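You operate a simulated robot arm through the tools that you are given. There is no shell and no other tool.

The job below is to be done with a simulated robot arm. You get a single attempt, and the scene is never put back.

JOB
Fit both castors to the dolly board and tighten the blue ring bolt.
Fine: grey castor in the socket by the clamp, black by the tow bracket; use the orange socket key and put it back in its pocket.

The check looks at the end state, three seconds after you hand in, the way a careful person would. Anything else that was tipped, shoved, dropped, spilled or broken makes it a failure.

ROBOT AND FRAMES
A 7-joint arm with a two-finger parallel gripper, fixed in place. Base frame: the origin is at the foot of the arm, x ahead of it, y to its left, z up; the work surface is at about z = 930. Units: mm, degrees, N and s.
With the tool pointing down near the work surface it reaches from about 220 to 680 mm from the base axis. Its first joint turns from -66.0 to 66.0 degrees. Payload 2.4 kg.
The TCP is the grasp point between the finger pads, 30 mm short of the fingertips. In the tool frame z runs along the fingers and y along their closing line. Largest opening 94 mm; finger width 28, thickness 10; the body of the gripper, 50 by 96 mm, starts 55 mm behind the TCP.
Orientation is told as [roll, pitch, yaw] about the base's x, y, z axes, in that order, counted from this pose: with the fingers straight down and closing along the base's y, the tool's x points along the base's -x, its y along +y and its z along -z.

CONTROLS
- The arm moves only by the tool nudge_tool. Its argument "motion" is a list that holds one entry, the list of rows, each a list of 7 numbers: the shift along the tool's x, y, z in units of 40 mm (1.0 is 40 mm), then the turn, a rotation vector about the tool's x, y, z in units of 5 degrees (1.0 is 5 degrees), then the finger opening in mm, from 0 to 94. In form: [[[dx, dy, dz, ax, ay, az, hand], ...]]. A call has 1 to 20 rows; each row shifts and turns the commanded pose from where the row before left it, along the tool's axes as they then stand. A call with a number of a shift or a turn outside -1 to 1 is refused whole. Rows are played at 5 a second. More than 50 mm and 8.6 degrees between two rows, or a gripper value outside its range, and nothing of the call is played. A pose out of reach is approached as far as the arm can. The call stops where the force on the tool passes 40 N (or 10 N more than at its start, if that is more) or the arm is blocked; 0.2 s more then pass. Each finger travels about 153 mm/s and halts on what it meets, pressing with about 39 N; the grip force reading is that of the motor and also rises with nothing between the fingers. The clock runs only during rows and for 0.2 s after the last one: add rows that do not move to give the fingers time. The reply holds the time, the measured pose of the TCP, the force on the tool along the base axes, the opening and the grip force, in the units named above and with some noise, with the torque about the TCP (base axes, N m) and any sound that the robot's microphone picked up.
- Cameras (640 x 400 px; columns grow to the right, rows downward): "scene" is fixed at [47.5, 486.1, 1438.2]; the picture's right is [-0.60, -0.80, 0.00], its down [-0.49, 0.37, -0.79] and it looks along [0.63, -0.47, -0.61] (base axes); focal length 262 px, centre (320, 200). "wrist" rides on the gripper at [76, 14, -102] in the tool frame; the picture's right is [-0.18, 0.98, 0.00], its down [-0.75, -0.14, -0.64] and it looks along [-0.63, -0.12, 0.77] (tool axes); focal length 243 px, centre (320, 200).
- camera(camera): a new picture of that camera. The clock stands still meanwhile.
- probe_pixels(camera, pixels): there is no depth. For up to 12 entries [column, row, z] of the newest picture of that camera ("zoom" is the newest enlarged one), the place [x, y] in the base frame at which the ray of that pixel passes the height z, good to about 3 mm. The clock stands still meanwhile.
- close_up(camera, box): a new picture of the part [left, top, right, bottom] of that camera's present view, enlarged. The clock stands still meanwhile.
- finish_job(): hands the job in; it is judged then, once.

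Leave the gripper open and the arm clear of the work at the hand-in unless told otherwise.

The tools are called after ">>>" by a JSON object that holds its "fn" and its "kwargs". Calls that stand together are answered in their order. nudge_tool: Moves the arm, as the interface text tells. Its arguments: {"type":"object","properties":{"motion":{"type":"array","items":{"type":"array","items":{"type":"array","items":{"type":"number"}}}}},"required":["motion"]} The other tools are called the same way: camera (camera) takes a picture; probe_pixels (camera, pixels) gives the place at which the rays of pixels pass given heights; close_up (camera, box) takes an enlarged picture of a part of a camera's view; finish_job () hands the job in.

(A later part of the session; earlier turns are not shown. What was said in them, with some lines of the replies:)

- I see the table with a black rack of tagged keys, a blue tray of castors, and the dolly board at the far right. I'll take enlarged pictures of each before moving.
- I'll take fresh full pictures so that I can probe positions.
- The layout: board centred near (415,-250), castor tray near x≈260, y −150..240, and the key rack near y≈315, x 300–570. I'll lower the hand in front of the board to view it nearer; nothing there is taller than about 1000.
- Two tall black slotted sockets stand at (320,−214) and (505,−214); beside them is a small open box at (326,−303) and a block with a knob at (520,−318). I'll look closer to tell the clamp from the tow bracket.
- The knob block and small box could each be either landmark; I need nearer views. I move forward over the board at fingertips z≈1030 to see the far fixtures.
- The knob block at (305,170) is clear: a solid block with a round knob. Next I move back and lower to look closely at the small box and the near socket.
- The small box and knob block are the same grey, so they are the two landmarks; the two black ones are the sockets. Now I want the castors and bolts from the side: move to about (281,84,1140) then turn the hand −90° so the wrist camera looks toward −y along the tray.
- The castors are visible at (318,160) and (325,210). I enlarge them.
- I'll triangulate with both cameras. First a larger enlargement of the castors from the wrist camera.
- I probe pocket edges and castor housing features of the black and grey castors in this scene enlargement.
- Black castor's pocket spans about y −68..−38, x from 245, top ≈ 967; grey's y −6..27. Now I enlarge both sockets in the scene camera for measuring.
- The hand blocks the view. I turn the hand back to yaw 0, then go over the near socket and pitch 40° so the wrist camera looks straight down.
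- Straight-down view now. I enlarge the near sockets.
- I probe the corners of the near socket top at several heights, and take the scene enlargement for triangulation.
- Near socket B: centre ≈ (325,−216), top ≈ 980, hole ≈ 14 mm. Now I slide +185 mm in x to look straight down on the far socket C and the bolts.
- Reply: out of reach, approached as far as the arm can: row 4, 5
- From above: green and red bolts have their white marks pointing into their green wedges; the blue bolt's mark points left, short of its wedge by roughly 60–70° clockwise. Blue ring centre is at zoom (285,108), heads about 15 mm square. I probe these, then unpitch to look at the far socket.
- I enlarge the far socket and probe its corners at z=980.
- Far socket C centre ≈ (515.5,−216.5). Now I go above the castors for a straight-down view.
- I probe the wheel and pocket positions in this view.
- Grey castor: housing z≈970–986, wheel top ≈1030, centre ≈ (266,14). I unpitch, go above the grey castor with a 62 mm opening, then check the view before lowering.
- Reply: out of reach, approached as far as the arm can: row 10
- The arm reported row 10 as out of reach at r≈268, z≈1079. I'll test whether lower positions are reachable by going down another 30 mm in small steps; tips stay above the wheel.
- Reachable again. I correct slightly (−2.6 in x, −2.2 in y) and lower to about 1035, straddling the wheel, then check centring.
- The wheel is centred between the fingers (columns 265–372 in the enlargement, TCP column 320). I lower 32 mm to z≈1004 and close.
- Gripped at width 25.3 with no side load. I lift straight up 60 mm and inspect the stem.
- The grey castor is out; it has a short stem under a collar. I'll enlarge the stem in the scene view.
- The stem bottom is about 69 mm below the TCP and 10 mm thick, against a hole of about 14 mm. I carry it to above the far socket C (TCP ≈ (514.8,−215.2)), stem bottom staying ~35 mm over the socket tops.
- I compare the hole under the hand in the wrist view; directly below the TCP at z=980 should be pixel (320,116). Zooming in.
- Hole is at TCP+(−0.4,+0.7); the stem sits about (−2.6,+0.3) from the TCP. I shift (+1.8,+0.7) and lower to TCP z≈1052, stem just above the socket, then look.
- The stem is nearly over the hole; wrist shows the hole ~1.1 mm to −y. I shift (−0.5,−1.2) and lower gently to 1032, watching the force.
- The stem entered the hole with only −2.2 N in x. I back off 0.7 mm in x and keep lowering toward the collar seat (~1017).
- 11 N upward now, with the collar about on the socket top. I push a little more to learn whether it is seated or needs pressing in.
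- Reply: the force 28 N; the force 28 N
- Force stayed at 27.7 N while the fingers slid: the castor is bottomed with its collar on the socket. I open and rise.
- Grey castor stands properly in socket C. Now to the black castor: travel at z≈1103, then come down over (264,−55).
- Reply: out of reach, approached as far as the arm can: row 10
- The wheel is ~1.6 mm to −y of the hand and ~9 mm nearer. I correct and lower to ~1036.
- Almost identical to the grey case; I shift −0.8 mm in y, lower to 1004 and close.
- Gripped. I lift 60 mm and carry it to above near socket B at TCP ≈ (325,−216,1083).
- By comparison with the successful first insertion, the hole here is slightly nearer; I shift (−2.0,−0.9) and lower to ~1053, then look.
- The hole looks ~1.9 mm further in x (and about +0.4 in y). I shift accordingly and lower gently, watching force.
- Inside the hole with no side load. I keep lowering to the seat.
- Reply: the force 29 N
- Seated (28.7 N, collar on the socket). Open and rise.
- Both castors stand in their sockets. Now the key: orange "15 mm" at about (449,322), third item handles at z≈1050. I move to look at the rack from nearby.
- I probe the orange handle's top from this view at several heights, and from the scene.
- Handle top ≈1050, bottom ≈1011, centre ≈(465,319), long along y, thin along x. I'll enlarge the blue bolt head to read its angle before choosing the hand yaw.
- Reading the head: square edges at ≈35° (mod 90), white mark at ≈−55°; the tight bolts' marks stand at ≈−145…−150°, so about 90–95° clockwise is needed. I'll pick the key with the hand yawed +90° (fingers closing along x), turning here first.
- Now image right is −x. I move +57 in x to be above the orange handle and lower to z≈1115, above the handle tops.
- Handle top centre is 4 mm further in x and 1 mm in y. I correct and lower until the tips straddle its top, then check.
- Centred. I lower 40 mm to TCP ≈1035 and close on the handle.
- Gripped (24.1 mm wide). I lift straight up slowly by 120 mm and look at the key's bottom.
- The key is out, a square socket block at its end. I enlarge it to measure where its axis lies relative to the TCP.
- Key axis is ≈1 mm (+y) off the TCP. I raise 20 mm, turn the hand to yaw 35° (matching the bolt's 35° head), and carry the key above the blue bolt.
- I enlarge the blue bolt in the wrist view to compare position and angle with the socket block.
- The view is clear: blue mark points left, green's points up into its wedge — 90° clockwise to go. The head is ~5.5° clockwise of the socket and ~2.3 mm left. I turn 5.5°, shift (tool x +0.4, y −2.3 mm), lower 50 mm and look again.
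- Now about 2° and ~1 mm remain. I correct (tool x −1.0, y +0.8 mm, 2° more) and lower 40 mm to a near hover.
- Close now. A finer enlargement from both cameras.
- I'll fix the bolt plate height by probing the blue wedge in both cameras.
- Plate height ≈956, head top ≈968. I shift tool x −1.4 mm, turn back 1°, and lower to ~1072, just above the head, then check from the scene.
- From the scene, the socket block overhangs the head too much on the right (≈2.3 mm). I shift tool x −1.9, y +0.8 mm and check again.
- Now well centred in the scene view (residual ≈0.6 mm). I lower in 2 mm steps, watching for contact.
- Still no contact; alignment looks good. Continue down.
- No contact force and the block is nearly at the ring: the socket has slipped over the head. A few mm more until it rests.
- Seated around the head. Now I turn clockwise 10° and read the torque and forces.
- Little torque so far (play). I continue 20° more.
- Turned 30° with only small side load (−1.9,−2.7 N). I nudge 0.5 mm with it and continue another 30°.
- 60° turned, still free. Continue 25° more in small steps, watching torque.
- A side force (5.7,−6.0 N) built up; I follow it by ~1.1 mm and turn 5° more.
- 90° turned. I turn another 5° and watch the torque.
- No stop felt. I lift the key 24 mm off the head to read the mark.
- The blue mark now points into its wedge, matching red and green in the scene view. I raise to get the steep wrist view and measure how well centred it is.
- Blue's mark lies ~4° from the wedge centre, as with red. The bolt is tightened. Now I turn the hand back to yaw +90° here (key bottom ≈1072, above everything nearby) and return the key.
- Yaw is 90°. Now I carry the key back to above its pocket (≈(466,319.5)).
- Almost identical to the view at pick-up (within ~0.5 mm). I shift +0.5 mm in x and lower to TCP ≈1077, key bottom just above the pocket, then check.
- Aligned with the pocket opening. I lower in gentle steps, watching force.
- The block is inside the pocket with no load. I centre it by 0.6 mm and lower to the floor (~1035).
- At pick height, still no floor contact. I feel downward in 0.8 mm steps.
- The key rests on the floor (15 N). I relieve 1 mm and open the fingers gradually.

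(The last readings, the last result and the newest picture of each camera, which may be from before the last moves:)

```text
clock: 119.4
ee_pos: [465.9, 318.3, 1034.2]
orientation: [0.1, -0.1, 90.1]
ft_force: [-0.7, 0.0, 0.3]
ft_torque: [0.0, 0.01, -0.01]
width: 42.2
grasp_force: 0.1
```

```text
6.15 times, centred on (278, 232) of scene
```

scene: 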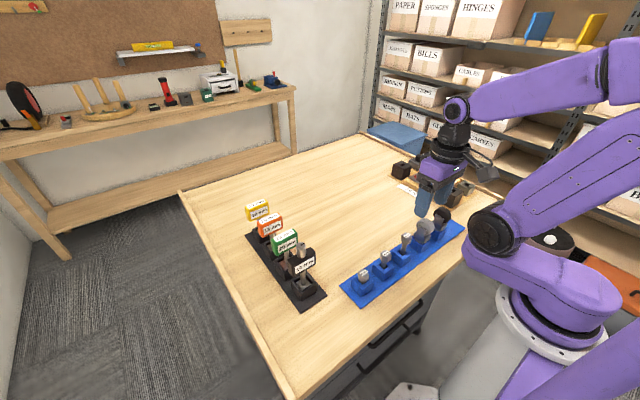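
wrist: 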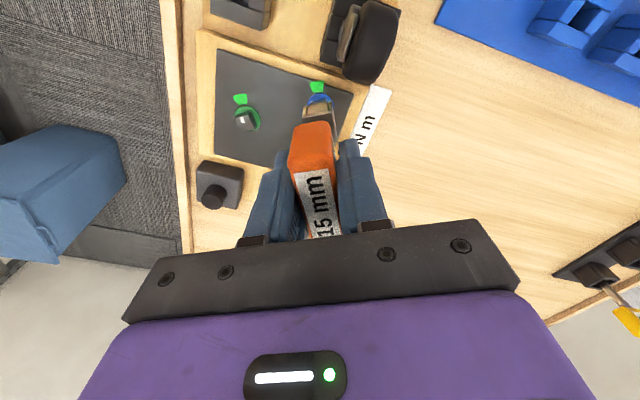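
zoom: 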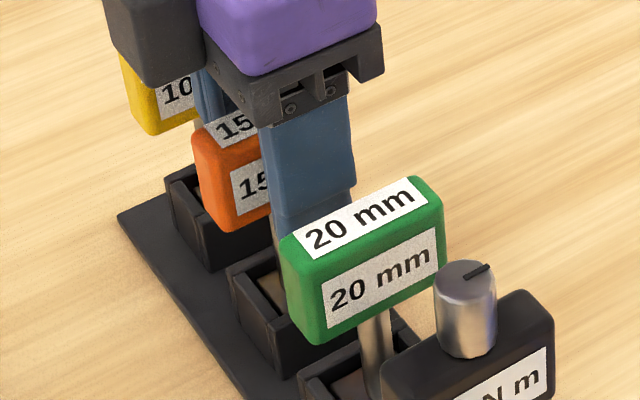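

The key stands free, upright in its pocket. I raise the hand straight up and clear.

>>> {"fn": "nudge_tool", "kwargs": {"motion": [[[0, 0, -0.2, 0, 0, 0, 42], [0, 0, -0.4, 0, 0, 0, 42], [0, 0, -0.8, 0, 0, 0, 42], [0, 0, -0.8, 0, 0, 0, 42], [0, 0, -0.8, 0, 0, 0, 42], [0, 0, -0.8, 0, 0, 0, 42], [0.9, 0, 0, 0, 0, 0, 60], [0.9, 0, 0, 0, 0, 0, 60], [0.9, 0, 0, 0, 0, 0, 80], [0.9, 0, 0, 0, 0, 0, 80], [0, 0, 0, 0, 0, 0, 80]]]}}

>>> {"fn": "camera", "kwargs": {"camera": "scene"}}

>>> {"fn": "close_up", "kwargs": {"camera": "scene", "box": [236, 195, 336, 315]}}

>>> {"fn": "close_up", "kwargs": {"camera": "scene", "box": [380, 140, 480, 215]}}

>>> {"fn": "close_up", "kwargs": {"camera": "scene", "box": [424, 170, 448, 194]}}

```text
clock: 121.8
ee_pos: [466.1, 174.3, 1186.3]
orientation: [0.1, 0.1, 90.0]
ft_force: [1.0, 0.5, -0.5]
ft_torque: [0.02, -0.03, -0.03]
width: 79.9
grasp_force: 0.1
```

```text
taken
```

scene: 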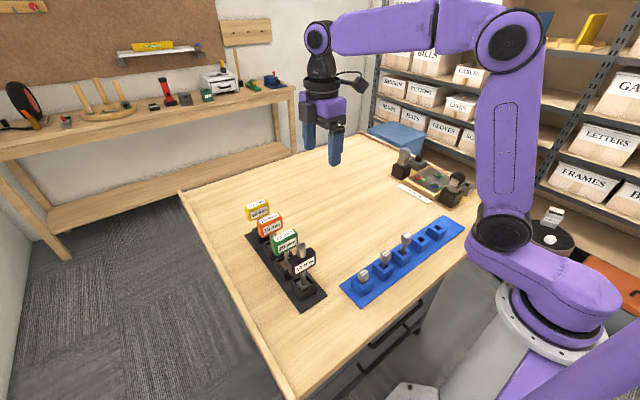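

```text
3.33 times, centred on (286, 255) of scene
```

zoom: 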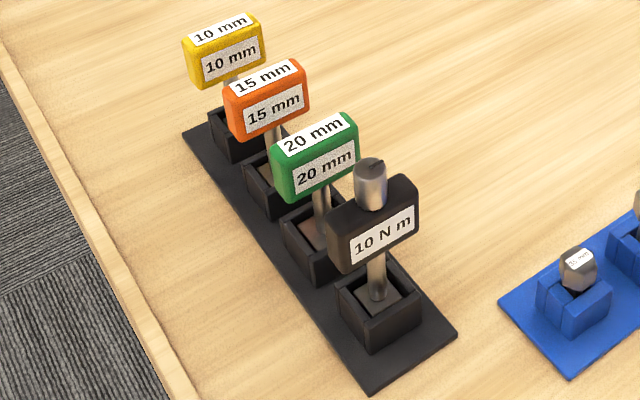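

```text
5.33 times, centred on (430, 178) of scene
```

zoom: 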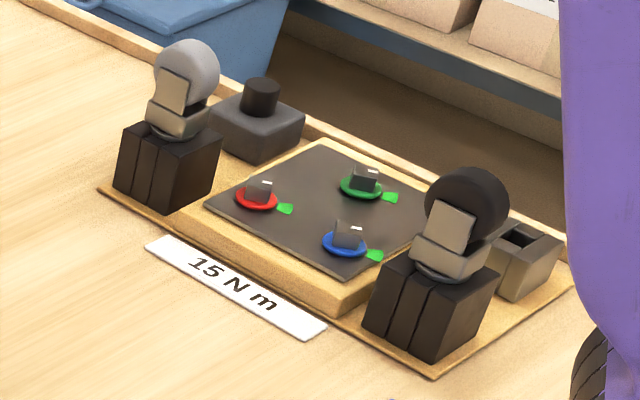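

```text
16.00 times, centred on (436, 182) of scene
```

zoom: 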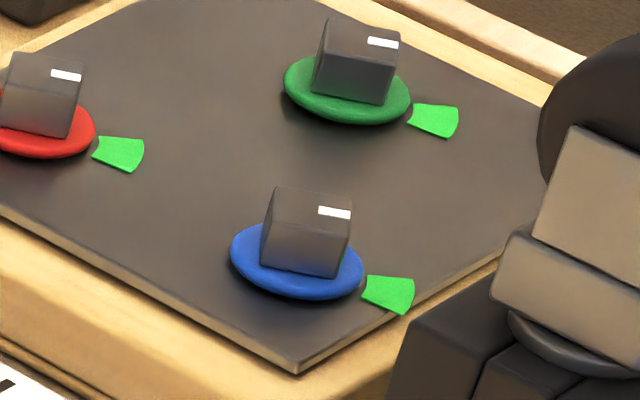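

The key is back, castors stand well, the blue mark is in its wedge. I notice the dark plate's near edge sits ~2–4 mm lower than before tightening (likely clamped down by the bolt). I check this closely.

>>> {"fn": "close_up", "kwargs": {"camera": "scene", "box": [404, 166, 440, 200]}}

>>> {"fn": "close_up", "kwargs": {"camera": "scene", "box": [370, 140, 490, 215]}}

```text
11.76 times, centred on (422, 183) of scene
```

zoom: 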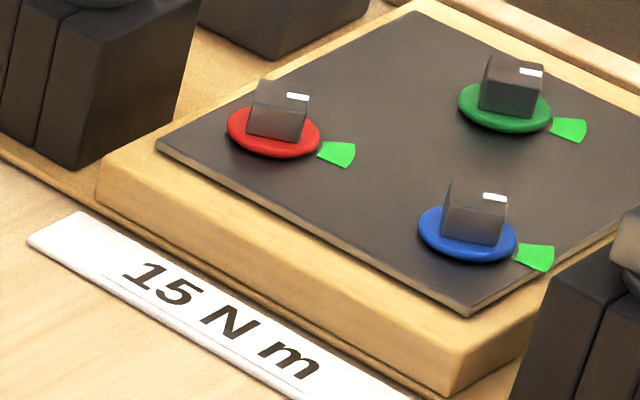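

```text
5.33 times, centred on (430, 178) of scene
```

zoom: 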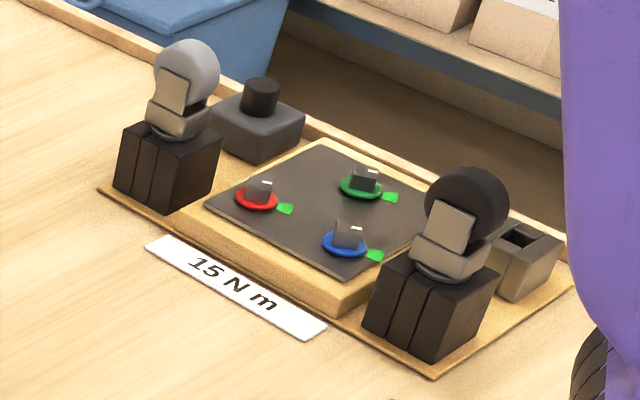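

The plate now lies flat on the board, pulled down by the tightened bolt. Castors are seated, the key is in its pocket, nothing else moved, and the hand is open and clear. I hand in.

>>> {"fn": "finish_job", "kwargs": {}}

```text
The job is handed in.
```

I handed the job in. Both castors are fitted, the blue ring bolt is tightened, and the orange key is back in its pocket. One thing could be wrong: I had to guess which grey fixture is the clamp.

- **Castors:** The grey one is in the far socket, beside the block with the knob. The black one is in the near socket, beside the small box with the square hole. Both were pressed down until their collars rested on the sockets.
- **Clamp or tow bracket:** Neither fixture is labelled. I took the knob block as the clamp and the box with the hole as the tow bracket. If that is the wrong way round, the castors are swapped.
- **Blue bolt:** I turned it about 90° clockwise with the orange 15 mm key. Its white mark now points into the green wedge, about 4° from the middle, like the red and green bolts. The dark plate, which stood slightly raised before, now lies flat.
- **Torque:** A card on the bench says "15 N m". I felt no clear stop while turning, and the torque reading stayed near zero, so I can't confirm that figure. I judged the bolt tight by the mark and the flat plate.
- **Key and surroundings:** The key stands upright in its own pocket. I saw nothing else moved or tipped in the final pictures. The gripper is open and the arm is clear of the work.
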